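You operate a simulated robot arm through the tools that you are given. There is no shell and no other tool. Be economical: measure what you need, move in short steps, check, and stop when the job is done.

Carry out the task below with a simulated robot arm. There is one attempt and no reset: what you move stays moved.

TASK
Lower the ironing board to mark 2, lock it, plug in the iron and set it to wool.

Only the result counts: the job must be done as asked and must still hold three seconds after the hand-in. Knocking over, shifting, dropping, spilling or breaking anything else fails it.

THE ROBOT
A 6-joint arm with a two-finger parallel gripper, fixed in place. Base frame: the origin is at the foot of the arm, x ahead of it, y to its left, z up. Lengths are in m, angles in rad, forces in N, time in s.
With the tool pointing down near the work surface it reaches from about 0.16 to 0.74 m from the base axis. Its first joint turns from -2.897 to 2.897 rad. Payload 3.91 kg.
The tool frame sits at the grasp point between the pads (the TCP): z along the fingers, y along the line on which they close. The tips reach 0.03 m beyond it. The gripper opens to 0.11 m. The fingers are 0.02 m wide and 0.01 m thick; the gripper's body (0.048 by 0.112 m) begins 0.055 m behind the TCP.
Orientation is that of the tool frame in the base frame, as a unit quaternion [w, x, y, z]. With the fingers straight down and closing along the base's y, the tool's x points along the base's -x, its y along +y and its z along -z.

THE INTERFACE
- The arm moves only by the tool drive_tool. Its argument "plan" is text: rows parted by semicolons, each of 7 numbers parted by spaces: the turn, a rotation vector about the tool's x, y, z in units of 90 degrees (1.0 is 90 degrees), then the shift along the tool's x, y, z in units of 150 mm (1.0 is 150 mm), then the finger opening in m, from 0 to 0.11. In form: rx ry rz tx ty tz gripper; .... A call has 1 to 10 rows; each row is the pose to reach, as a shift and turn from the pose commanded when the call began, along the tool's axes at that moment. A call with a number of a shift or a turn outside -1 to 1 is refused whole. Each row takes 0.2 s and may step no farther than 0.05 m and 0.15 rad from the row before; otherwise, or with a gripper value out of range, the whole call is refused. A pose out of reach is approached as far as the arm can. The call stops where the force on the tool passes 90 N (or 10 N more than at its start, if that is more) or the arm is blocked; 0.2 s more then pass. Each finger travels about 0.045 m/s and halts on what it meets, pressing with about 44 N; the grip force reading is that of the motor and also rises with nothing between the fingers. The clock runs only during rows and for 0.2 s after the last one: add rows that repeat a pose to give the fingers time. The reply holds the time, the measured pose of the TCP, the force on the tool along the base axes, the opening and the grip force, in the units named above and with some noise.
- Cameras (640 x 400 px; columns grow to the right, rows downward): "scene" is fixed at [0.4006, -0.4985, 1.5919]; the picture's right is [1.00, 0.04, 0.00], its down [0.03, -0.74, -0.67] and it looks along [-0.03, 0.67, -0.74] (base axes); focal length 284 px, centre (320, 200). "wrist" rides on the gripper at [-0.036, 0, -0.057] in the tool frame; the picture's right is [0.00, -1.00, 0.00], its down [0.97, 0.00, -0.24] and it looks along [0.24, 0.00, 0.97] (tool axes); focal length 218 px, centre (320, 200). There is no depth. A picture from a camera that has moved, and an enlarged one, comes with that camera's place and axes in the base frame and with its lens.
- capture(camera): a new picture of that camera. The clock stands still meanwhile.
- slide_trunk(by): slides the trunk up (or, below 0, down) by that many m; the arm rides with it, the base frame stays. It gives what a move gives, with no picture.
- enlarge(camera, box): a new picture of the part [left, top, right, bottom] of that camera's present view, enlarged. The clock stands still meanwhile.
- job_done(): hands the job in; it is judged then, once.

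Go step by step. Nothing tells you positions but the pictures and the camera data: compare them with the known pose of the tool, close in by small moves and look again before you grip or let go. The budget is 120 turns and 84 pictures, counting those below and the enlarged ones. Unless the task says otherwise, let go and move clear before handing in, and close with one line.

The tools are called after ">>>" as a command line: name --argument value ..., lists and objects as JSON in quotes. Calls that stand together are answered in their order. drive_tool: Moves the arm, as the interface text tells. Its arguments: {"type":"object","properties":{"plan":{"type":"string"}},"required":["plan"]} The other tools are called the same way: slide_trunk (by) slides the trunk up or down; capture (camera) takes a picture; enlarge (camera, box) takes an enlarged picture of a part of a camera's view; job_done () hands the job in.

At the start:

```text
time: 0.0
eef_pos: [0.3352, 0.2122, 1.2469]
ee_rot: [0.0, 0.0, 1.0, -0.001]
ft_force: [0.6, -0.7, 0.0]
gripper_width: 0.1101
gripper_force: 0.0
trunk travel left (down, up): [-0.525, 0.065]
```

scene: 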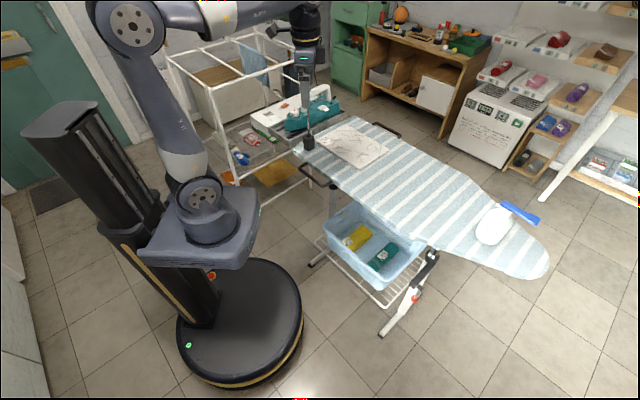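
wrist: 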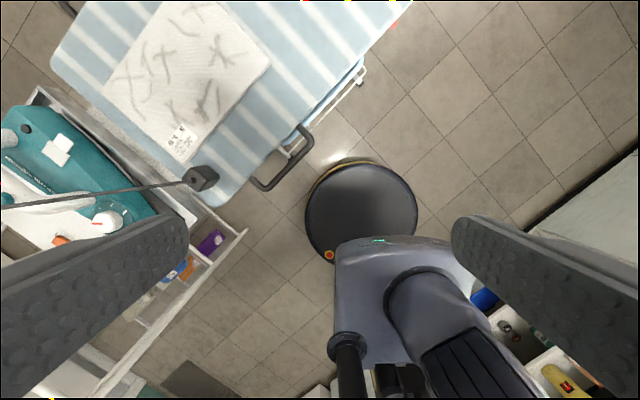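

I see an ironing board with a handle near the robot end, an iron station on the rack (teal), and a card on the board. I'll look closer at the details first.

>>> enlarge --camera "scene" --box '[220, 60, 420, 185]'

>>> enlarge --camera "scene" --box '[300, 180, 560, 342]'

>>> enlarge --camera "wrist" --box '[0, 0, 400, 250]'

```text
3.20 times, centred on (320, 122) of scene
camera zoom: at [0.4006, -0.4985, 1.5919], right [1.0, 0.04, 0.0], down [0.03, -0.74, -0.67], along [-0.03, 0.67, -0.74], focal length 910 px, centre (320, 448)
```

zoom: 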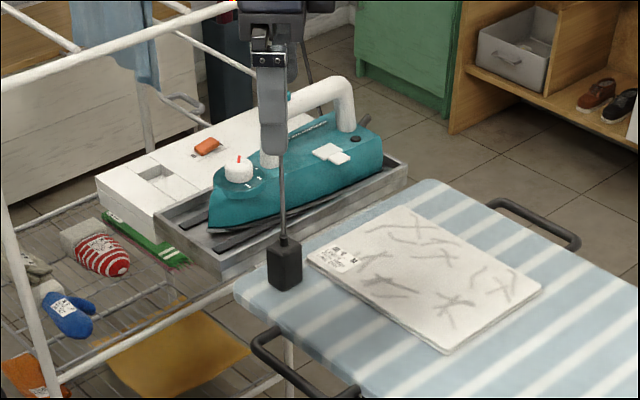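

```text
2.46 times, centred on (430, 261) of scene
camera zoom: at [0.4006, -0.4985, 1.5919], right [1.0, 0.04, 0.0], down [0.03, -0.74, -0.67], along [-0.03, 0.67, -0.74], focal length 700 px, centre (49, 50)
```

zoom: 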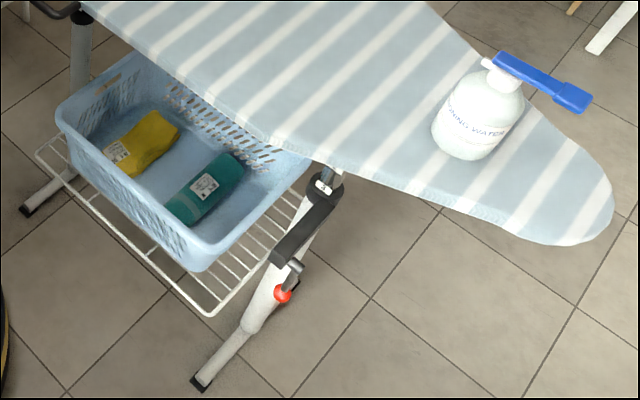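

```text
1.60 times, centred on (200, 125) of wrist
camera zoom: at [0.3722, 0.2113, 1.3044], right [0.0, -1.0, 0.0], down [-0.97, 0.0, 0.24], along [-0.24, 0.0, -0.97], focal length 349 px, centre (512, 320)
```

zoom: 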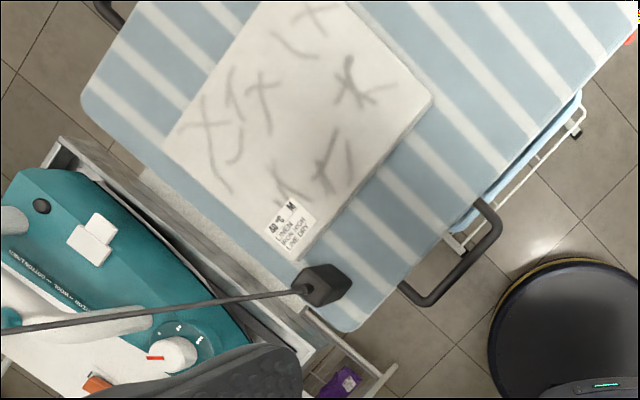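

The lever/red knob leg near (415,270) in the scene picture looks like the height clamp. I'll enlarge it and the iron station.

>>> enlarge --camera "scene" --box '[370, 235, 466, 295]'

>>> enlarge --camera "scene" --box '[245, 85, 349, 150]'

>>> enlarge --camera "wrist" --box '[0, 90, 240, 240]'

>>> enlarge --camera "scene" --box '[280, 140, 360, 190]'

```text
6.67 times, centred on (418, 265) of scene
camera zoom: at [0.4006, -0.4985, 1.5919], right [1.0, 0.04, 0.0], down [0.03, -0.74, -0.67], along [-0.03, 0.67, -0.74], focal length 1895 px, centre (-333, -233)
```

zoom: 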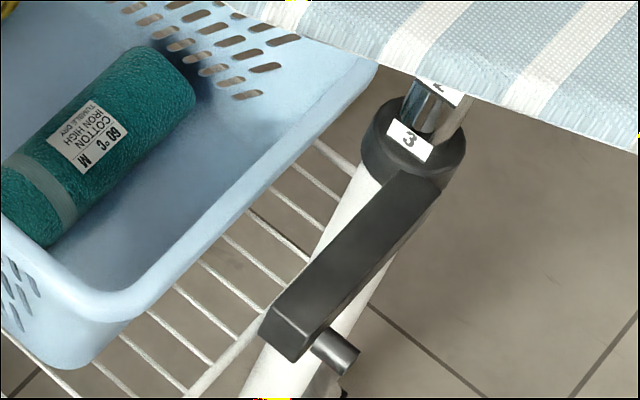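

```text
6.15 times, centred on (297, 118) of scene
camera zoom: at [0.4006, -0.4985, 1.5919], right [1.0, 0.04, 0.0], down [0.03, -0.74, -0.67], along [-0.03, 0.67, -0.74], focal length 1749 px, centre (462, 708)
```

zoom: 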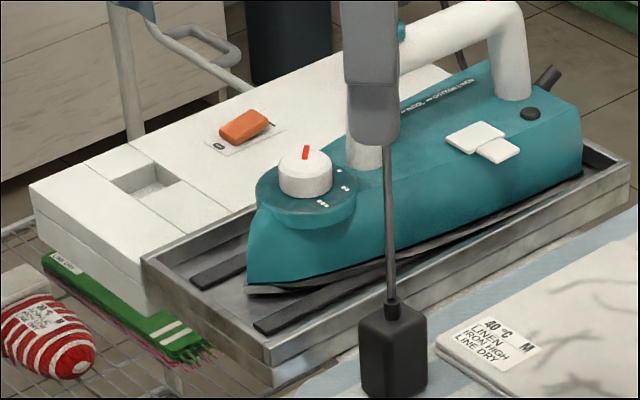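

```text
2.67 times, centred on (120, 165) of wrist
camera zoom: at [0.3722, 0.2113, 1.3044], right [0.0, -1.0, 0.0], down [-0.97, 0.0, 0.24], along [-0.24, 0.0, -0.97], focal length 582 px, centre (853, 293)
```

zoom: 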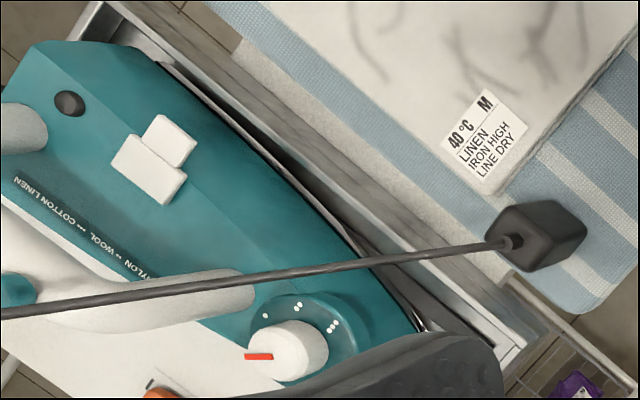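

```text
8.00 times, centred on (320, 165) of scene
camera zoom: at [0.4006, -0.4985, 1.5919], right [1.0, 0.04, 0.0], down [0.03, -0.74, -0.67], along [-0.03, 0.67, -0.74], focal length 2274 px, centre (320, 480)
```

zoom: 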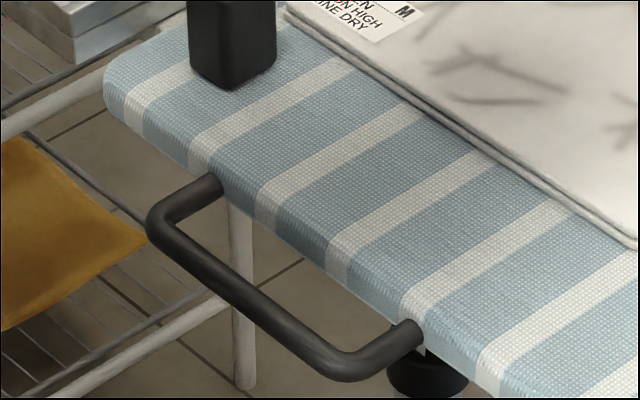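

The dial shows dots, with a legend like "• NYLON •• WOOL ••• COTTON LINEN"; a socket-like recess and an orange switch are on the white base. The cord/plug isn't clear yet, so I'll move the arm aside to see.

>>> drive_tool --plan "0 0 0 -0.3 0 0 0.11; 0 0 0 -0.6 0 0 0.11; 0 0 0 -0.9 0 0 0.11; 0 0 0 -1 0.3 0 0.11"

>>> capture --camera "scene"

>>> capture --camera "wrist"

```text
time: 1.0
eef_pos: [0.4877, 0.2576, 1.2467]
ee_rot: [-0.001, 0.0, 1.0, 0.0]
ft_force: [1.1, -1.3, -0.1]
gripper_width: 0.1097
gripper_force: 0.1
trunk travel left (down, up): [-0.525, 0.065]
```

```text
74 pictures are left
```

scene: 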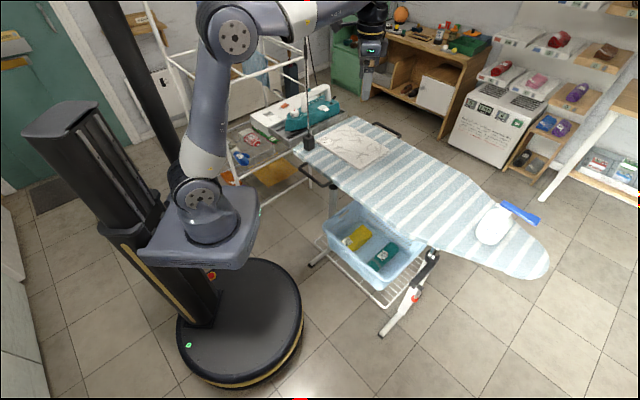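

```text
73 pictures are left
camera wrist: at [0.5233, 0.2574, 1.3053], right [0.0, -1.0, 0.0], down [-0.97, 0.0, 0.24], along [-0.24, 0.0, -0.97], focal length 218 px, centre (320, 200)
```

wrist: 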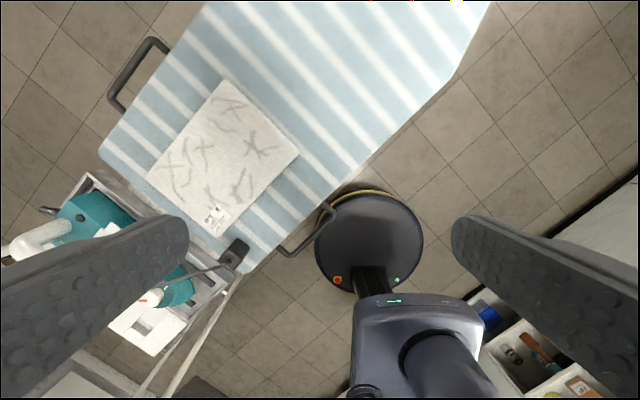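

>>> enlarge --camera "scene" --box '[220, 0, 420, 125]'

>>> enlarge --camera "scene" --box '[240, 80, 352, 150]'

```text
3.20 times, centred on (320, 62) of scene
camera zoom: at [0.4006, -0.4985, 1.5919], right [1.0, 0.04, 0.0], down [0.03, -0.74, -0.67], along [-0.03, 0.67, -0.74], focal length 910 px, centre (320, 640)
```

zoom: 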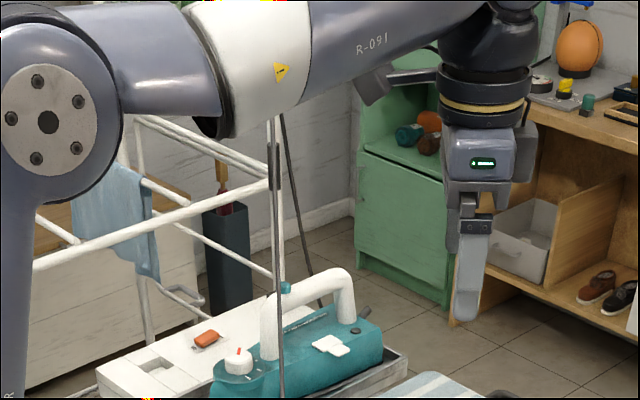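

```text
5.71 times, centred on (296, 115) of scene
camera zoom: at [0.4006, -0.4985, 1.5919], right [1.0, 0.04, 0.0], down [0.03, -0.74, -0.67], along [-0.03, 0.67, -0.74], focal length 1624 px, centre (457, 686)
```

zoom: 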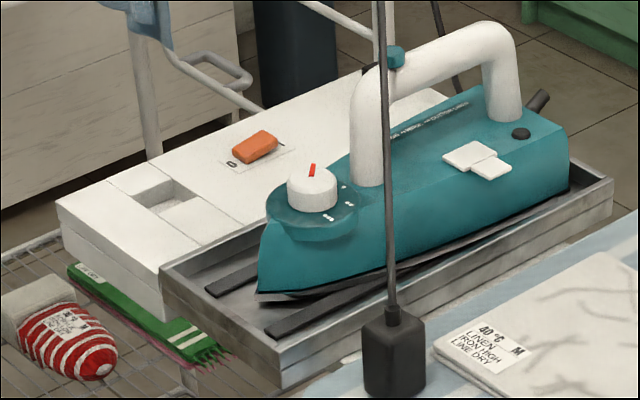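

A mast stands on the black block and something thicker is near its top; a cord runs from there to the iron's heel. I'll zoom on it.

>>> enlarge --camera "scene" --box '[280, 20, 344, 60]'

>>> enlarge --camera "scene" --box '[290, 60, 370, 110]'

>>> enlarge --camera "scene" --box '[244, 95, 308, 135]'

```text
10.00 times, centred on (312, 40) of scene
camera zoom: at [0.4006, -0.4985, 1.5919], right [1.0, 0.04, 0.0], down [0.03, -0.74, -0.67], along [-0.03, 0.67, -0.74], focal length 2842 px, centre (400, 1800)
```

zoom: 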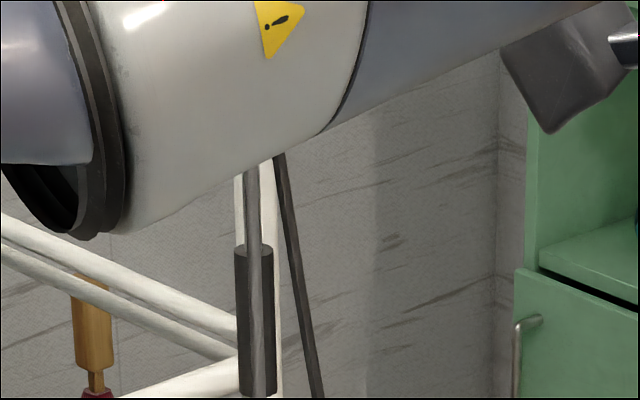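

```text
8.00 times, centred on (330, 85) of scene
camera zoom: at [0.4006, -0.4985, 1.5919], right [1.0, 0.04, 0.0], down [0.03, -0.74, -0.67], along [-0.03, 0.67, -0.74], focal length 2274 px, centre (240, 1120)
```

zoom: 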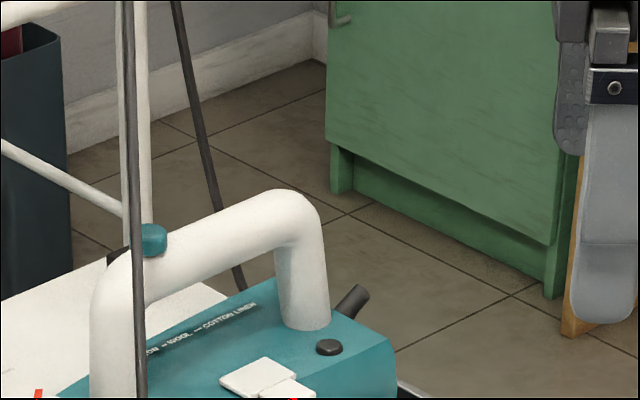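

```text
10.00 times, centred on (276, 115) of scene
camera zoom: at [0.4006, -0.4985, 1.5919], right [1.0, 0.04, 0.0], down [0.03, -0.74, -0.67], along [-0.03, 0.67, -0.74], focal length 2842 px, centre (760, 1050)
```

zoom: 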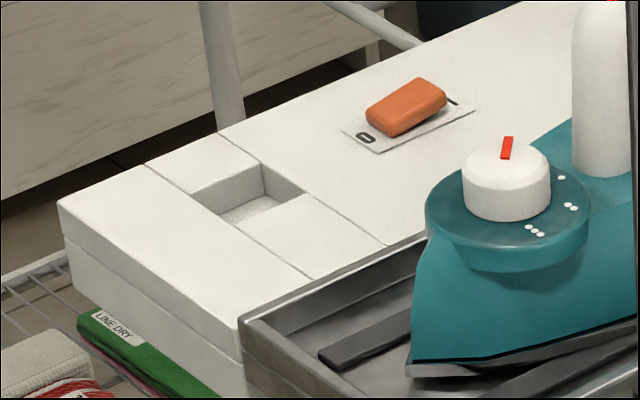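

The black block on the hanging line looks like the plug, and the white box with a square recess looks like the socket. Next I inspect the leg lever with the wrist camera from the near side.

>>> drive_tool --plan "0 0 0 0.2 -0.2 0 0.11; 0 0 0 0.4 -0.4 0 0.11; 0 -0.09 0 0.5 -0.65 0 0.11; 0 -0.18 0 0.5 -0.9 0 0.11; 0 -0.27 0 0.5 -1 0 0.11; 0 -0.36 0 0.5 -1 0 0.11; 0 -0.45 0 0.5 -1 0 0.11; 0 -0.54 0 0.5 -1 0 0.11"

>>> capture --camera "wrist"

```text
time: 2.8
eef_pos: [0.4104, 0.1078, 1.2462]
ee_rot: [0.412, 0.0, 0.911, 0.001]
ft_force: [0.1, 0.4, -0.4]
gripper_width: 0.1101
gripper_force: 0.1
trunk travel left (down, up): [-0.525, 0.065]
```

```text
67 pictures are left
camera wrist: at [0.392, 0.1062, 1.3119], right [0.0, -1.0, 0.0], down [-0.82, 0.0, -0.57], along [0.57, 0.0, -0.82], focal length 218 px, centre (320, 200)
```

wrist: 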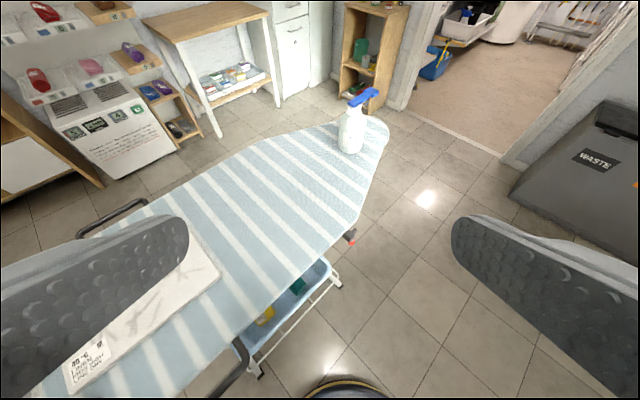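

>>> drive_tool --plan "0 0 0 0 -0.3 0 0.11; 0 0 0 0 -0.6 0 0.11; 0 0 0 0 -0.9 0 0.11; 0 0 0 0 -1 -0.2 0.11; 0 0 0 0 -1 -0.4 0.11"

>>> drive_tool --plan "0 0 0 0 -0.3 0 0.11; 0 0 0 0 -0.6 0 0.11; 0.09 0 0 0 -0.9 0 0.11; 0.18 0 0 0 -1 0 0.11; 0.27 0 0 0 -1 0 0.11;  0.36 0 0 0 -1 0 0.11; 0.36 0 0 0 -1 0 0.11"

>>> slide_trunk --by -0.25

>>> capture --camera "wrist"

```text
time: 4.0
eef_pos: [0.3657, -0.0427, 1.2863]
ee_rot: [0.412, 0.001, 0.911, 0.0]
ft_force: [-0.1, 0.6, -0.7]
gripper_width: 0.1099
gripper_force: 0.1
trunk travel left (down, up): [-0.525, 0.065]
```

```text
time: 4.7
eef_pos: [0.3829, -0.0742, 1.2972]
ee_rot: [0.425, -0.092, 0.901, 0.015]
ft_force: [0.0, 0.6, -0.2]
gripper_width: 0.1099
gripper_force: 0.0
trunk travel left (down, up): [-0.525, 0.065]
stopped in row 3: the arm was blocked; the commanded pose is now the measured one
```

```text
time: 7.3
eef_pos: [0.3832, -0.0754, 1.0445]
ee_rot: [0.415, -0.088, 0.905, 0.021]
ft_force: [0.0, 0.1, 0.4]
gripper_width: 0.1098
gripper_force: 0.0
trunk travel left (down, up): [-0.275, 0.315]
```

```text
66 pictures are left
camera wrist: at [0.3639, -0.0767, 1.1097], right [0.18, -0.98, 0.03], down [-0.8, -0.16, -0.58], along [0.57, 0.08, -0.82], focal length 218 px, centre (320, 200)
```

wrist: 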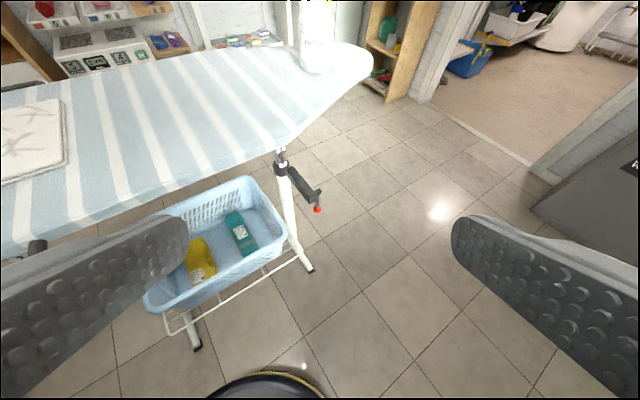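

>>> enlarge --camera "wrist" --box '[256, 135, 352, 225]'

>>> enlarge --camera "wrist" --box '[50, 0, 210, 100]'

>>> capture --camera "scene"

```text
4.44 times, centred on (304, 180) of wrist
camera zoom: at [0.3639, -0.0767, 1.1097], right [0.18, -0.98, 0.03], down [-0.8, -0.16, -0.58], along [0.57, 0.08, -0.82], focal length 970 px, centre (391, 289)
```

zoom: 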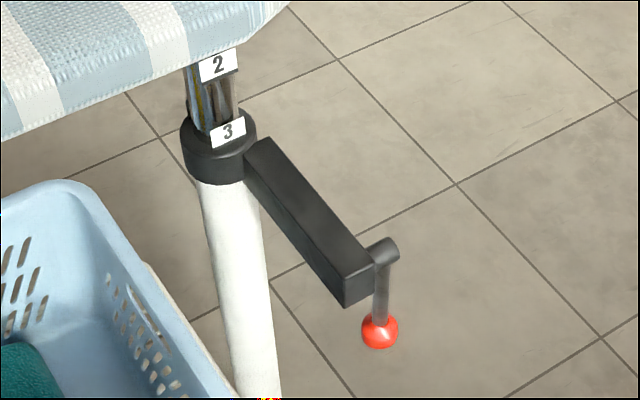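

```text
4.00 times, centred on (130, 50) of wrist
camera zoom: at [0.3639, -0.0767, 1.1097], right [0.18, -0.98, 0.03], down [-0.8, -0.16, -0.58], along [0.57, 0.08, -0.82], focal length 873 px, centre (1080, 800)
```

zoom: 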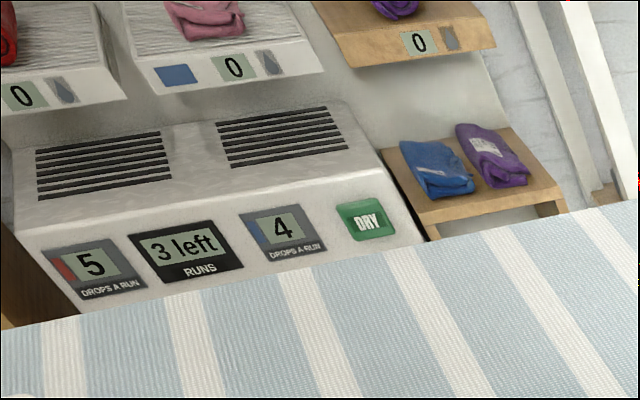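

```text
63 pictures are left
```

scene: 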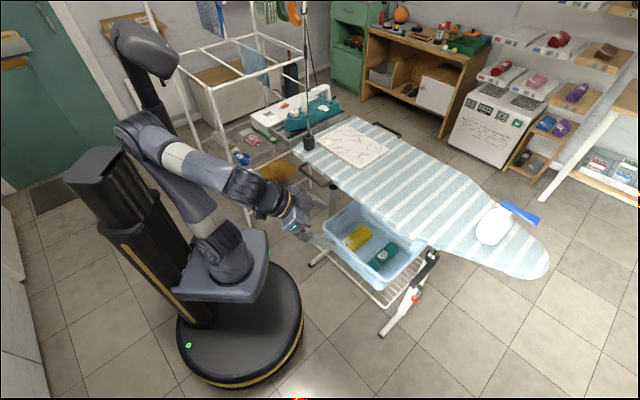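

Geometry: collar about (0.81,0.105,0.617); a block sticks out of it to a pivot at about (0.747,-0.02,0.60) with a rod hanging to a red ball at (0.757,-0.015,0.485). Mark 3 is at the collar and 2 is above it. I'll get a closer look at the lever.

>>> drive_tool --plan "0 0 0 0.05 -0.2 0.2 0.11; 0 0 0 0.1 -0.4 0.4 0.11; 0 0 0 0.15 -0.6 0.6 0.11; 0 0 0 0.19 -0.88 0.8 0.11; -0.07 0 -0.06 0.19 -0.88 0.85 0.11; -0.14 -0.01 -0.12 0.19 -0.88 0.85 0.11; -0.216 -0.01 -0.187 0.19 -0.88 0.85 0.11"

>>> capture --camera "wrist"

```text
refused: row 4 steps farther than a row can; nothing moved
```

```text
62 pictures are left
camera wrist: at [0.3639, -0.0767, 1.1097], right [0.18, -0.98, 0.03], down [-0.8, -0.16, -0.58], along [0.57, 0.08, -0.82], focal length 218 px, centre (320, 200)
```

wrist: 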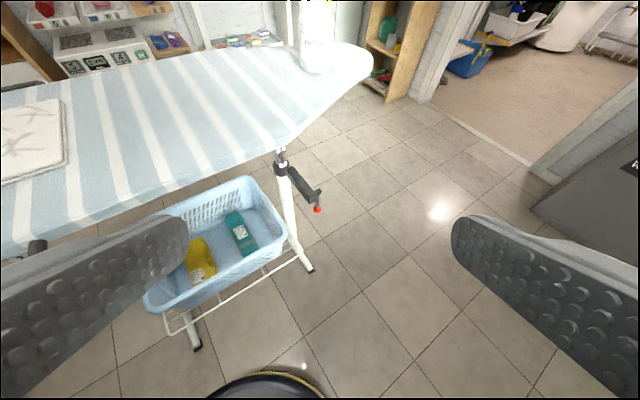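

A row was too long; I'll repeat it with smaller steps.

>>> drive_tool --plan "0 0 0 0.05 -0.2 0.2 0.11; 0 0 0 0.1 -0.4 0.4 0.11; 0 0 0 0.15 -0.6 0.6 0.11; 0 0 0 0.19 -0.78 0.75 0.11; -0.07 0 -0.06 0.19 -0.88 0.85 0.11; -0.14 -0.01 -0.12 0.19 -0.88 0.85 0.11; -0.216 -0.01 -0.187 0.19 -0.88 0.85 0.11"

>>> capture --camera "wrist"

```text
refused: row 7 steps farther than a row can; nothing moved
```

```text
61 pictures are left
camera wrist: at [0.3639, -0.0767, 1.1097], right [0.18, -0.98, 0.03], down [-0.8, -0.16, -0.58], along [0.57, 0.08, -0.82], focal length 218 px, centre (320, 200)
```

wrist: 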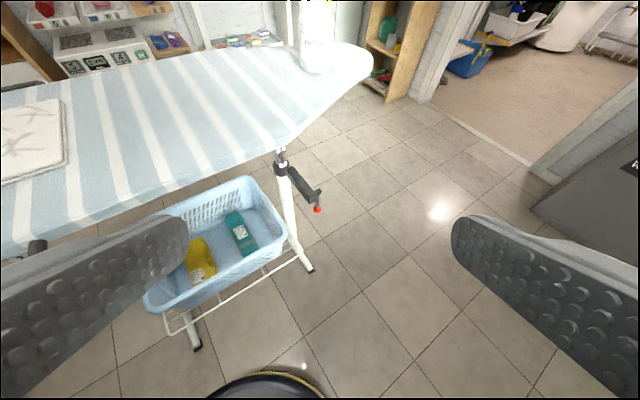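

>>> drive_tool --plan "0 0 0 0.05 -0.2 0.2 0.11; 0 0 0 0.1 -0.4 0.4 0.11; 0 0 0 0.15 -0.6 0.6 0.11; 0 0 0 0.19 -0.78 0.75 0.11; -0.06 0 -0.05 0.19 -0.88 0.85 0.11; -0.12 -0.005 -0.10 0.19 -0.88 0.85 0.11; -0.18 -0.01 -0.15 0.19 -0.88 0.85 0.11; -0.216 -0.01 -0.187 0.19 -0.88 0.85 0.11"

```text
time: 9.1
eef_pos: [0.4871, -0.1968, 0.9528]
ee_rot: [0.408, -0.293, 0.858, 0.105]
ft_force: [0.3, -0.5, 0.0]
gripper_width: 0.1101
gripper_force: 0.0
trunk travel left (down, up): [-0.275, 0.315]
```

>>> slide_trunk --by -0.15

>>> capture --camera "wrist"

```text
time: 10.8
eef_pos: [0.4874, -0.1964, 0.8027]
ee_rot: [0.408, -0.291, 0.859, 0.103]
ft_force: [-0.5, 1.0, 0.0]
gripper_width: 0.11
gripper_force: 0.0
trunk travel left (down, up): [-0.125, 0.465]
```

```text
60 pictures are left
camera wrist: at [0.4686, -0.2063, 0.8677], right [0.59, -0.81, 0.06], down [-0.64, -0.5, -0.58], along [0.5, 0.3, -0.81], focal length 218 px, centre (320, 200)
```

wrist: 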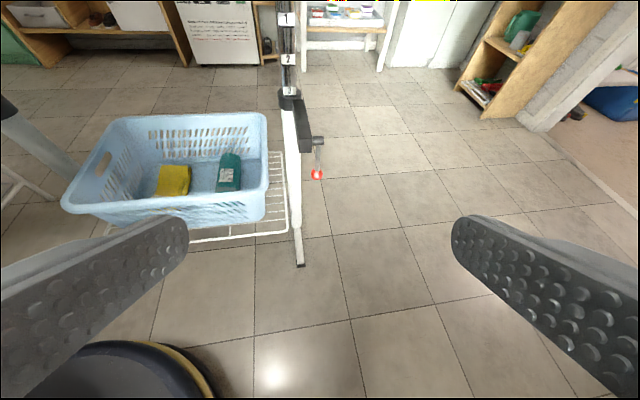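

>>> enlarge --camera "wrist" --box '[250, 0, 370, 75]'

>>> enlarge --camera "wrist" --box '[240, 75, 400, 200]'

```text
5.33 times, centred on (310, 38) of wrist
camera zoom: at [0.4686, -0.2063, 0.8677], right [0.59, -0.81, 0.06], down [-0.64, -0.5, -0.58], along [0.5, 0.3, -0.81], focal length 1164 px, centre (373, 1067)
```

zoom: 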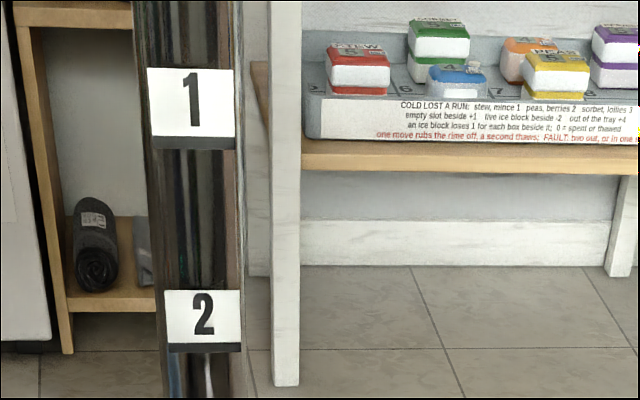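

```text
3.20 times, centred on (320, 138) of wrist
camera zoom: at [0.4686, -0.2063, 0.8677], right [0.59, -0.81, 0.06], down [-0.64, -0.5, -0.58], along [0.5, 0.3, -0.81], focal length 698 px, centre (320, 400)
```

zoom: 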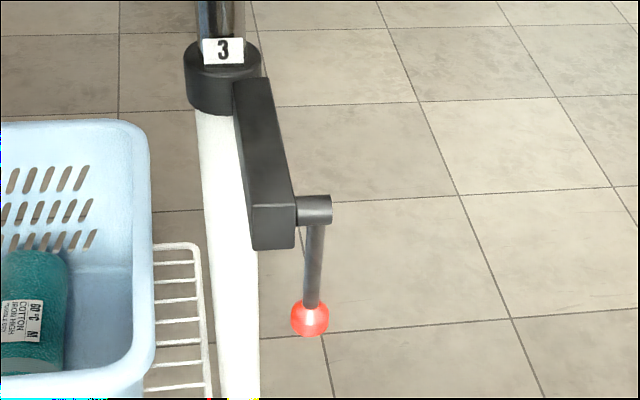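

Marks 1, 2, 3 each have a line at their lower edge; the clamp is a lever rod hanging on a shaft that points along the board (-45°). I'll come in with the fingers closing along the shaft axis, so the rod can pivot between the pads.

>>> slide_trunk --by -0.1

>>> drive_tool --plan "0 0 0 -0.04 -0.02 0.3 0.11; -0.034 -0.058 -0.012 -0.09 -0.04 0.55 0.11; -0.068 -0.115 -0.024 -0.137 -0.071 0.82 0.11; -0.102 -0.173 -0.036 -0.137 -0.071 0.82 0.11; -0.102 -0.173 -0.036 -0.137 -0.071 0.82 0.11"

>>> capture --camera "wrist"

```text
time: 12.2
eef_pos: [0.4868, -0.1972, 0.7029]
ee_rot: [0.408, -0.292, 0.859, 0.104]
ft_force: [0.6, 0.3, -0.2]
gripper_width: 0.1102
gripper_force: 0.1
trunk travel left (down, up): [-0.025, 0.565]
```

```text
time: 13.4
eef_pos: [0.5826, -0.1459, 0.6399]
ee_rot: [0.499, -0.33, 0.776, 0.199]
ft_force: [-0.6, 0.7, 0.1]
gripper_width: 0.11
gripper_force: 0.1
trunk travel left (down, up): [-0.025, 0.565]
```

```text
57 pictures are left
camera wrist: at [0.5566, -0.1715, 0.6971], right [0.71, -0.7, 0.02], down [-0.43, -0.46, -0.78], along [0.56, 0.55, -0.63], focal length 218 px, centre (320, 200)
```

wrist: 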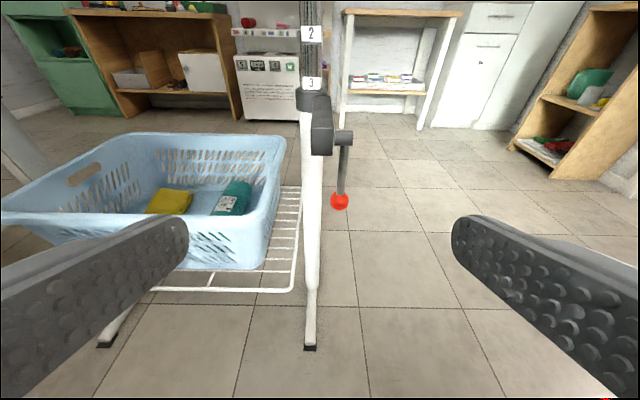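

Well aligned; the rod is slightly to the right. I'll move to a pre-grasp pose 0.12 m short.

>>> drive_tool --plan "0 0 0 0.02 -0.06 0.25 0.11; 0 0 0 0.05 -0.12 0.5 0.11; 0 0 0 0.07 -0.196 0.79 0.11; 0 0 0 0.07 -0.196 0.79 0.11"

>>> capture --camera "wrist"

```text
time: 14.4
eef_pos: [0.6762, -0.0945, 0.5802]
ee_rot: [0.499, -0.33, 0.776, 0.199]
ft_force: [0.2, -0.2, -0.3]
gripper_width: 0.1101
gripper_force: 0.0
trunk travel left (down, up): [-0.025, 0.565]
```

```text
56 pictures are left
camera wrist: at [0.6509, -0.12, 0.6375], right [0.71, -0.7, 0.02], down [-0.43, -0.46, -0.78], along [0.56, 0.54, -0.63], focal length 218 px, centre (320, 200)
```

wrist: 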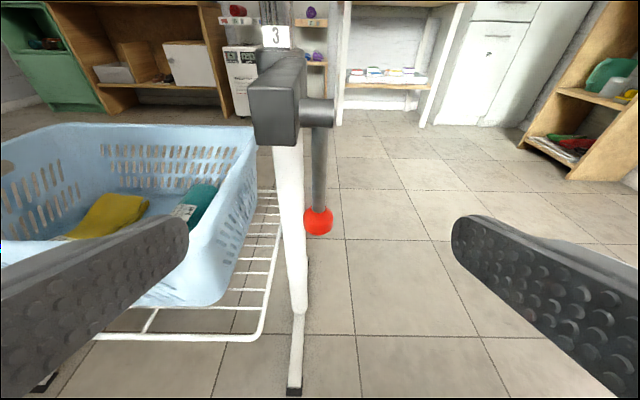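

Centered on the rod. I narrow the fingers to 0.06 and advance 0.12 m around it.

>>> drive_tool --plan "0 0 0 0 0 0 0.06; 0 0 0 0 0 0.1 0.06; 0 0 0 0 0 0.3 0.06; 0 0 0 0 0 0.5 0.06; 0 0 0 0 0 0.7 0.06; 0 0 0 0 0 0.8 0.06; 0 0 0 0 0 0.8 0.06"

>>> capture --camera "wrist"

```text
time: 16.0
eef_pos: [0.7548, -0.0154, 0.531]
ee_rot: [0.499, -0.33, 0.776, 0.199]
ft_force: [0.5, -0.7, -0.1]
gripper_width: 0.0599
gripper_force: 0.1
trunk travel left (down, up): [-0.025, 0.565]
```

```text
55 pictures are left
camera wrist: at [0.727, -0.0423, 0.5881], right [0.71, -0.7, 0.02], down [-0.43, -0.46, -0.78], along [0.56, 0.54, -0.63], focal length 218 px, centre (320, 200)
```

wrist: 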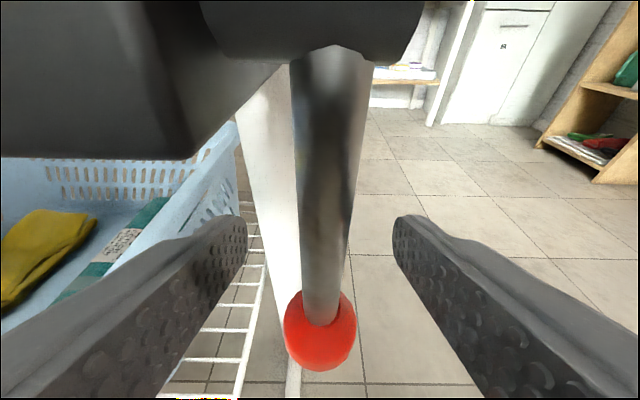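

The rod is between the fingers; I close on it.

>>> drive_tool --plan "0 0 0 0 0 0 0; 0 0 0 0 0 0 0; 0 0 0 0 0 0 0; 0 0 0 0 0 0 0"

```text
time: 17.0
eef_pos: [0.7523, -0.017, 0.5306]
ee_rot: [0.499, -0.329, 0.776, 0.199]
ft_force: [4.0, -2.7, 0.6]
gripper_width: 0.0114
gripper_force: 41.4
trunk travel left (down, up): [-0.025, 0.565]
```

Gripped (0.0114 wide). I try swinging the lever outward and up about the pivot by 30° and check forces.

>>> drive_tool --plan "0 0 0 0.02 0 -0.06 0; 0 0 0 0.037 0 -0.119 0; 0 0 0 0.042 0 -0.18 0; 0 0 0 0.043 0 -0.245 0"

>>> capture --camera "wrist"

```text
time: 18.0
eef_pos: [0.7291, -0.0425, 0.5381]
ee_rot: [0.498, -0.33, 0.777, 0.198]
ft_force: [20.6, 3.6, -7.4]
gripper_width: 0.0114
gripper_force: 44.9
trunk travel left (down, up): [-0.025, 0.565]
```

```text
54 pictures are left
camera wrist: at [0.7015, -0.0686, 0.5954], right [0.71, -0.7, 0.02], down [-0.43, -0.46, -0.78], along [0.55, 0.54, -0.63], focal length 218 px, centre (320, 200)
```

wrist: 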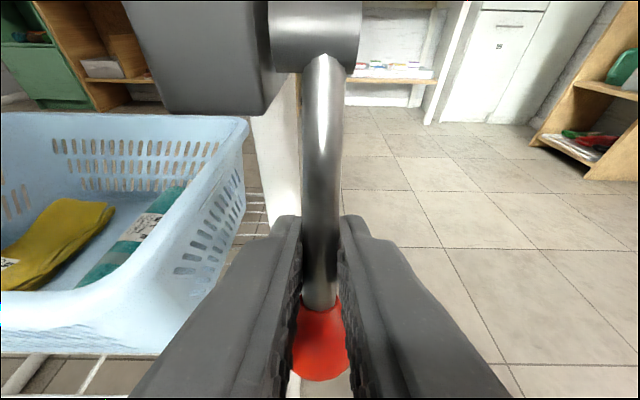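

It swings. I continue to 60°, then 90° if the force stays low.

>>> drive_tool --plan "0 0 0 -0.01 0 -0.06 0; 0 0 0 -0.028 0 -0.122 0; 0 0 0 -0.055 0 -0.18 0; 0 0 0 -0.085 0 -0.234 0"

```text
time: 19.0
eef_pos: [0.7071, -0.0623, 0.563]
ee_rot: [0.496, -0.33, 0.778, 0.2]
ft_force: [6.7, -3.9, -22.6]
gripper_width: 0.0116
gripper_force: 45.2
trunk travel left (down, up): [-0.025, 0.565]
```

>>> drive_tool --plan "0 0 0 -0.04 0 -0.05 0; 0 0 0 -0.085 0 -0.092 0; 0 0 0 -0.135 0 -0.13 0; 0 0 0 -0.19 0 -0.159 0"

>>> enlarge --camera "scene" --box '[370, 225, 482, 295]'

>>> capture --camera "wrist"

```text
time: 20.0
eef_pos: [0.7013, -0.0689, 0.601]
ee_rot: [0.499, -0.33, 0.776, 0.199]
ft_force: [-4.8, -8.8, -20.1]
gripper_width: 0.0112
gripper_force: 44.4
trunk travel left (down, up): [-0.025, 0.565]
```

```text
5.71 times, centred on (426, 260) of scene
camera zoom: at [0.4006, -0.4985, 1.5919], right [1.0, 0.04, 0.0], down [0.03, -0.74, -0.67], along [-0.03, 0.67, -0.74], focal length 1624 px, centre (-286, -143)
```

zoom: 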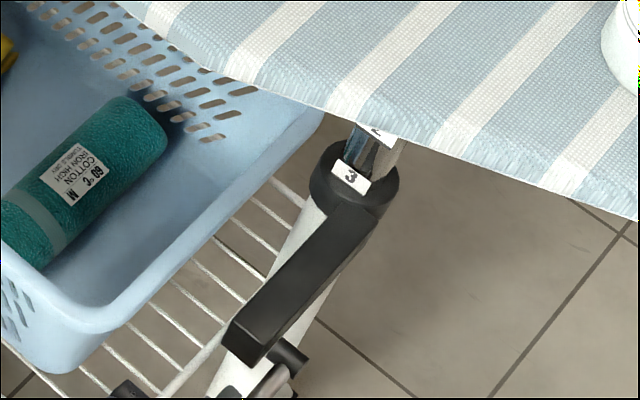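

```text
52 pictures are left
camera wrist: at [0.6755, -0.0944, 0.6582], right [0.71, -0.7, 0.02], down [-0.43, -0.46, -0.78], along [0.55, 0.54, -0.63], focal length 218 px, centre (320, 200)
```

wrist: 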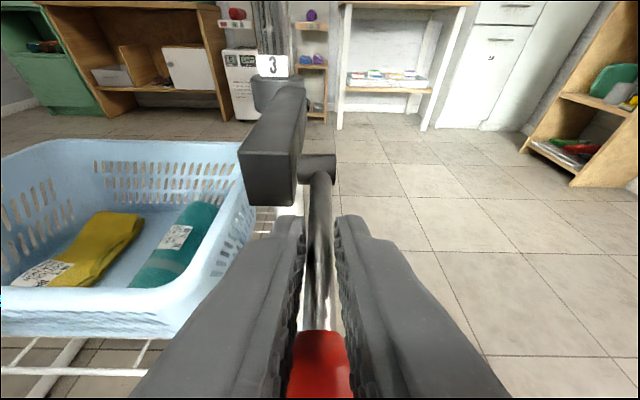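

The lever is now about horizontal and the board still stands. I test whether there's an end stop slightly beyond.

>>> drive_tool --plan "0 0 0 -0.04 0 -0.02 0; 0 0 0 -0.075 0 -0.035 0; 0 0 0 -0.075 0 -0.035 0"

```text
time: 20.8
eef_pos: [0.7023, -0.0666, 0.6155]
ee_rot: [0.501, -0.331, 0.774, 0.2]
ft_force: [-0.7, -0.2, -0.4]
gripper_width: 0.0002
gripper_force: 37.3
trunk travel left (down, up): [-0.025, 0.565]
```

The fingers slipped off the rod; I check where the lever is.

>>> capture --camera "wrist"

```text
51 pictures are left
camera wrist: at [0.6755, -0.0936, 0.6733], right [0.71, -0.7, 0.02], down [-0.43, -0.46, -0.78], along [0.56, 0.55, -0.63], focal length 218 px, centre (320, 200)
```

wrist: 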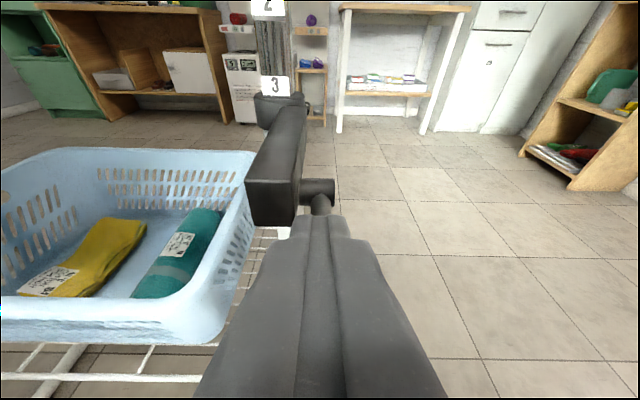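

>>> drive_tool --plan "0 0 0 -0.2 0 0 0; 0 0 0 -0.4 0 -0.1 0.02; 0 0 0 -0.5 0 -0.4 0.02; 0 0 0 -0.5 0 -0.7 0.02"

>>> capture --camera "wrist"

>>> enlarge --camera "scene" --box '[370, 225, 482, 295]'

```text
time: 21.8
eef_pos: [0.6538, -0.1133, 0.727]
ee_rot: [0.499, -0.331, 0.776, 0.2]
ft_force: [0.6, -0.5, -0.4]
gripper_width: 0.02
gripper_force: 0.1
trunk travel left (down, up): [-0.025, 0.565]
```

```text
50 pictures are left
camera wrist: at [0.6284, -0.1375, 0.7844], right [0.71, -0.7, 0.02], down [-0.43, -0.46, -0.78], along [0.56, 0.55, -0.63], focal length 218 px, centre (320, 200)
```

wrist: 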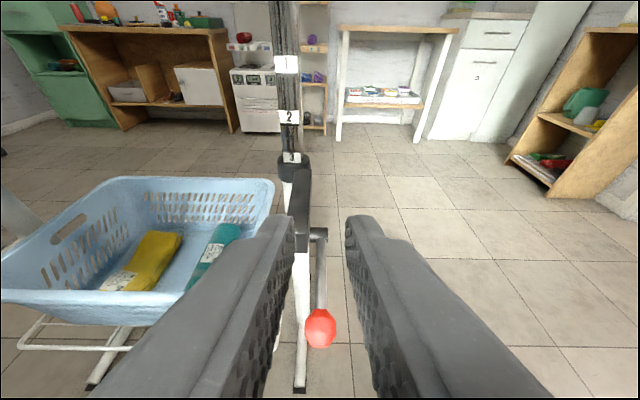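

```text
5.71 times, centred on (426, 260) of scene
camera zoom: at [0.4006, -0.4985, 1.5919], right [1.0, 0.04, 0.0], down [0.03, -0.74, -0.67], along [-0.03, 0.67, -0.74], focal length 1624 px, centre (-286, -143)
```

zoom: 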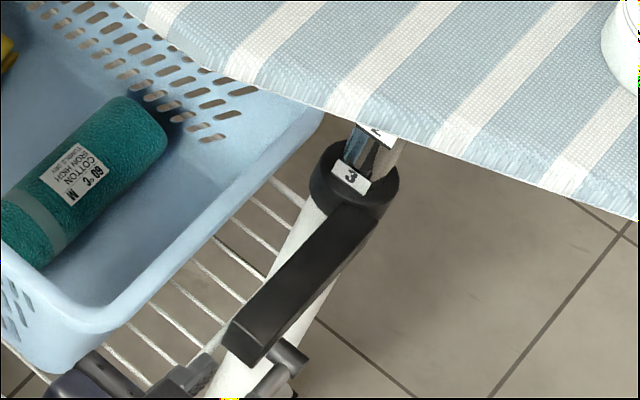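

The lever is at its horizontal stop (presumably unlocked), the board still at mark 3. Marks are about 0.06 m apart. I back off, raise the trunk, and point the tool down to push the board.

>>> drive_tool --plan "0 0 0 0 0 -0.2 0.02; 0 0 0 0 0 -0.4 0"

>>> slide_trunk --by 0.42

>>> drive_tool --plan "0 0.09 0 0 0 0 0; 0 0.18 0 0 0 0 0; 0 0.27 0 0 0 0 0; 0 0.36 0 0 0 0 0; 0 0.45 0 0 0 0 0; 0 0.54 0 0 0 0 0; 0 0.63 0 0 0 0 0; 0 0.722 0 0 0 0 0; 0 0.722 0 0 0 0 0"

```text
time: 22.4
eef_pos: [0.6146, -0.149, 0.751]
ee_rot: [0.499, -0.33, 0.776, 0.199]
ft_force: [0.8, 0.2, -0.7]
gripper_width: 0.0
gripper_force: 13.6
trunk travel left (down, up): [-0.025, 0.565]
```

```text
refused: 0.42 is not a number from -0.4 to 0.4
```

```text
time: 24.4
eef_pos: [0.6165, -0.1502, 0.7525]
ee_rot: [0.004, -0.384, 0.923, -0.01]
ft_force: [-0.2, 0.6, 0.1]
gripper_width: 0.0
gripper_force: 38.2
trunk travel left (down, up): [-0.025, 0.565]
```

>>> slide_trunk --by 0.4

>>> capture --camera "wrist"

```text
time: 28.2
eef_pos: [0.6178, -0.1492, 1.1523]
ee_rot: [0.004, -0.387, 0.922, -0.009]
ft_force: [-0.3, 0.4, 0.0]
gripper_width: 0.0001
gripper_force: 38.2
trunk travel left (down, up): [-0.425, 0.165]
```

```text
48 pictures are left
camera wrist: at [0.6417, -0.1236, 1.2098], right [0.71, -0.7, 0.02], down [-0.69, -0.69, 0.24], along [-0.15, -0.18, -0.97], focal length 218 px, centre (320, 200)
```

wrist: 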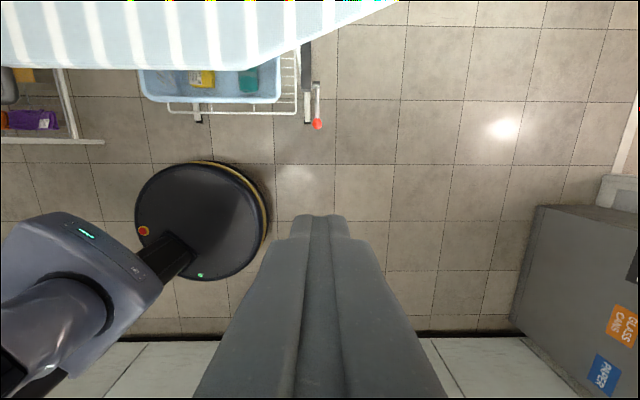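

The lever now sticks out horizontally. I move over the board toward (0.65, 0.23).

>>> drive_tool --plan "0 0 0 -0.2 0.17 0 0; 0 0 0 -0.4 0.34 0 0; 0 0 0 -0.6 0.5 0 0; 0 0 0 -0.8 0.66 0 0; 0 0 0 -0.96 0.81 0 0"

>>> drive_tool --plan "0 0 0 -0.2 0.17 0 0; 0 0 0 -0.4 0.34 0 0; 0 0 0 -0.6 0.5 0 0; 0 0 0 -0.8 0.66 0 0; 0 0 0 -0.96 0.81 0 0;  0 0 0 -0.96 0.81 0.3 0; 0 0 0 -0.96 0.81 0.6 0; 0 0 0 -0.96 0.81 0.9 0"

>>> capture --camera "wrist"

>>> capture --camera "scene"

```text
time: 29.4
eef_pos: [0.6306, 0.0393, 1.1489]
ee_rot: [0.004, -0.386, 0.923, -0.01]
ft_force: [0.3, -0.6, -0.7]
gripper_width: 0.0001
gripper_force: 37.7
trunk travel left (down, up): [-0.425, 0.165]
```

```text
time: 31.2
eef_pos: [0.6504, 0.2248, 1.0113]
ee_rot: [0.005, -0.386, 0.922, -0.008]
ft_force: [-0.2, 0.4, -0.4]
gripper_width: 0.0
gripper_force: 37.4
out of reach, approached as far as the arm can: row 3, 4, 5, 6
trunk travel left (down, up): [-0.425, 0.165]
```

```text
47 pictures are left
camera wrist: at [0.6754, 0.251, 1.0694], right [0.71, -0.7, 0.02], down [-0.69, -0.69, 0.24], along [-0.15, -0.18, -0.97], focal length 218 px, centre (320, 200)
```

wrist: 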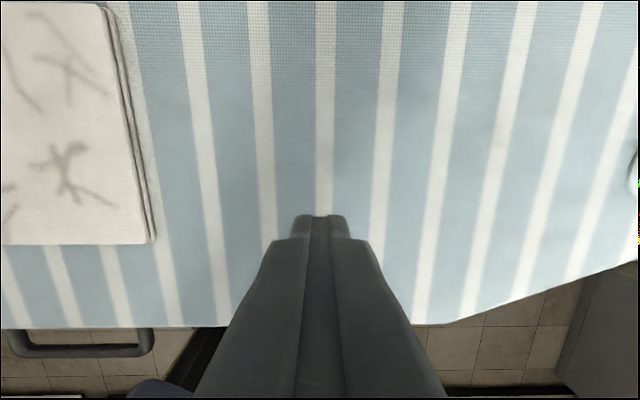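

```text
46 pictures are left
```

scene: 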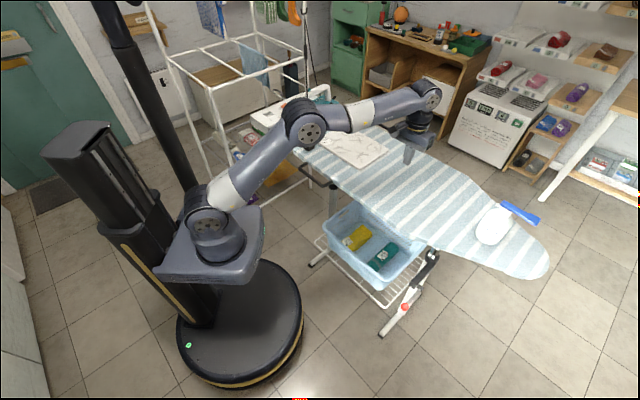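

All clear above the fabric here. I descend to just above the surface, then press slowly.

>>> drive_tool --plan "0 0 0 0 0 0.2 0; 0 0 0 0 0 0.4 0; 0 0 0 0 0 0.5 0; 0 0 0 0 0 0.56 0; 0 0 0 0 0 0.62 0; 0 0 0 0 0 0.67 0; 0 0 0 0 0 0.72 0"

```text
time: 32.8
eef_pos: [0.6501, 0.223, 0.9045]
ee_rot: [0.004, -0.386, 0.922, -0.009]
ft_force: [-2.8, 0.6, 3.1]
gripper_width: 0.0
gripper_force: 37.7
trunk travel left (down, up): [-0.425, 0.165]
```

>>> drive_tool --plan "0 0 0 0 0 0.02 0; 0 0 0 0 0 0.04 0; 0 0 0 0 0 0.06 0; 0 0 0 0 0 0.08 0; 0 0 0 0 0 0.1 0"

```text
time: 34.0
eef_pos: [0.6503, 0.2231, 0.8893]
ee_rot: [0.004, -0.386, 0.922, -0.009]
ft_force: [-2.4, 3.7, 4.6]
gripper_width: 0.0001
gripper_force: 36.8
trunk travel left (down, up): [-0.425, 0.165]
```

>>> enlarge --camera "scene" --box '[300, 120, 460, 270]'

>>> enlarge --camera "scene" --box '[400, 230, 464, 270]'

```text
2.67 times, centred on (380, 195) of scene
camera zoom: at [0.4006, -0.4985, 1.5919], right [1.0, 0.04, 0.0], down [0.03, -0.74, -0.67], along [-0.03, 0.67, -0.74], focal length 758 px, centre (160, 213)
```

zoom: 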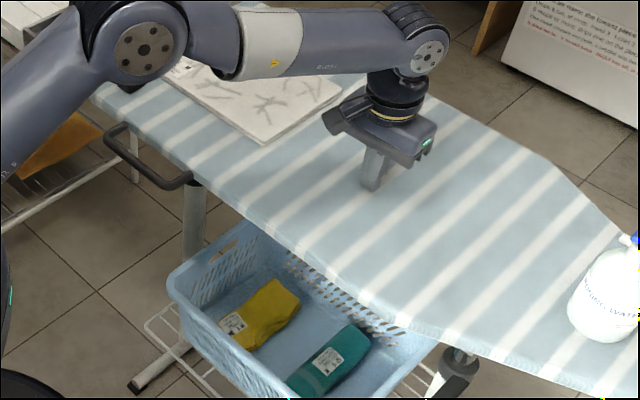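

```text
10.00 times, centred on (432, 250) of scene
camera zoom: at [0.4006, -0.4985, 1.5919], right [1.0, 0.04, 0.0], down [0.03, -0.74, -0.67], along [-0.03, 0.67, -0.74], focal length 2842 px, centre (-800, -300)
```

zoom: 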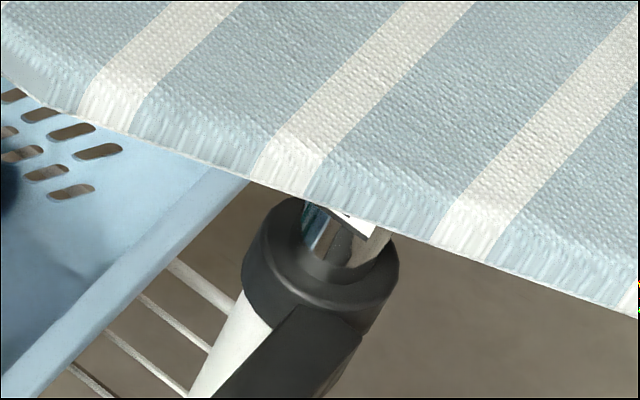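

The board slides down easily and label 3 is going into the collar. I continue to a total drop of about 0.057 m, then check.

>>> drive_tool --plan "0 0 0 0 0 0.03 0; 0 0 0 0 0 0.06 0; 0 0 0 0 0 0.09 0; 0 0 0 0 0 0.12 0; 0 0 0 0 0 0.15 0; 0 0 0 0 0 0.18 0; 0 0 0 0 0 0.21 0; 0 0 0 0 0 0.24 0; 0 0 0 0 0 0.24 0"

>>> capture --camera "scene"

```text
time: 36.0
eef_pos: [0.6508, 0.2218, 0.8536]
ee_rot: [0.004, -0.386, 0.923, -0.01]
ft_force: [-2.0, 4.1, 4.6]
gripper_width: 0.0
gripper_force: 37.5
trunk travel left (down, up): [-0.425, 0.165]
```

```text
43 pictures are left
```

scene: 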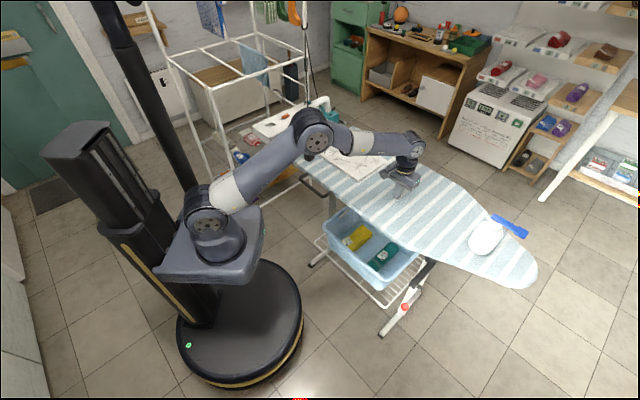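

Now I retreat up and out the way I came, to check the mark and work the lever.

>>> drive_tool --plan "0 0 0 0 0 -0.1 0; 0 0 0 0 0 -0.3 0; 0 0 0 0 0 -0.6 0; 0 0 0 0 0 -0.9 0; 0 0 0 0.2 -0.17 -1 0; 0 0 0 0.4 -0.34 -1 0; 0 0 0 0.6 -0.5 -1 0; 0 0 0 0.8 -0.66 -1 0; 0 0 0 0.96 -0.81 -1 0"

>>> drive_tool --plan "0 0 0 0.2 -0.17 0 0; 0 0 0 0.4 -0.34 0 0; 0 0 0 0.6 -0.5 0 0; 0 0 0 0.8 -0.66 0 0; 0 0 0 0.96 -0.81 0 0; 0 0 0 0.96 -0.81 0 0"

>>> slide_trunk --by -0.25

>>> drive_tool --plan "0 -0.09 0 0 0 0 0.05; 0 -0.18 0 0 0 0 0.05; 0 -0.27 0 0 0 0 0.05; 0 -0.36 0 0 0 0 0.05; 0 -0.45 0 0 0 0 0.05; 0 -0.54 0 0 0 0 0.05; 0 -0.63 0 0 0 0 0.05; 0 -0.722 0 0 0 0 0.05; 0 -0.722 0 0 0 0 0.05"

>>> capture --camera "wrist"

```text
time: 38.0
eef_pos: [0.6348, 0.0364, 1.0048]
ee_rot: [0.004, -0.386, 0.922, -0.009]
ft_force: [-0.8, 0.7, -0.3]
gripper_width: 0.0
gripper_force: 37.3
trunk travel left (down, up): [-0.425, 0.165]
```

```text
time: 39.4
eef_pos: [0.6194, -0.1511, 1.0061]
ee_rot: [0.004, -0.386, 0.923, -0.01]
ft_force: [0.3, 0.4, 0.8]
gripper_width: 0.0002
gripper_force: 38.0
trunk travel left (down, up): [-0.425, 0.165]
```

```text
time: 42.0
eef_pos: [0.6202, -0.1495, 0.7565]
ee_rot: [0.004, -0.386, 0.922, -0.01]
ft_force: [-0.8, -0.5, 0.3]
gripper_width: 0.0001
gripper_force: 37.5
trunk travel left (down, up): [-0.175, 0.415]
```

```text
time: 44.0
eef_pos: [0.6202, -0.1507, 0.7569]
ee_rot: [0.501, -0.33, 0.775, 0.2]
ft_force: [-0.7, -0.2, -0.7]
gripper_width: 0.0504
gripper_force: 0.1
trunk travel left (down, up): [-0.175, 0.415]
```

```text
42 pictures are left
camera wrist: at [0.5933, -0.1763, 0.8143], right [0.71, -0.7, 0.02], down [-0.43, -0.46, -0.78], along [0.56, 0.55, -0.63], focal length 218 px, centre (320, 200)
```

wrist: 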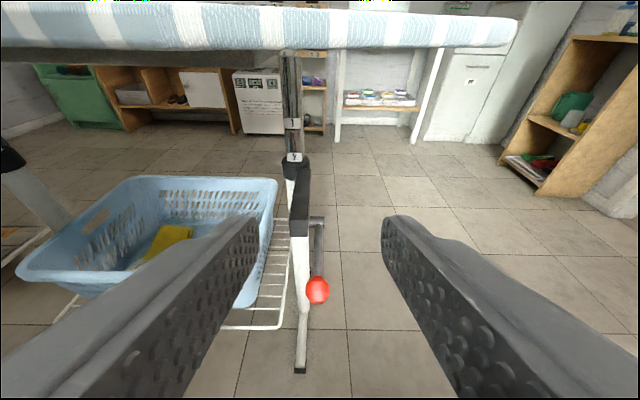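

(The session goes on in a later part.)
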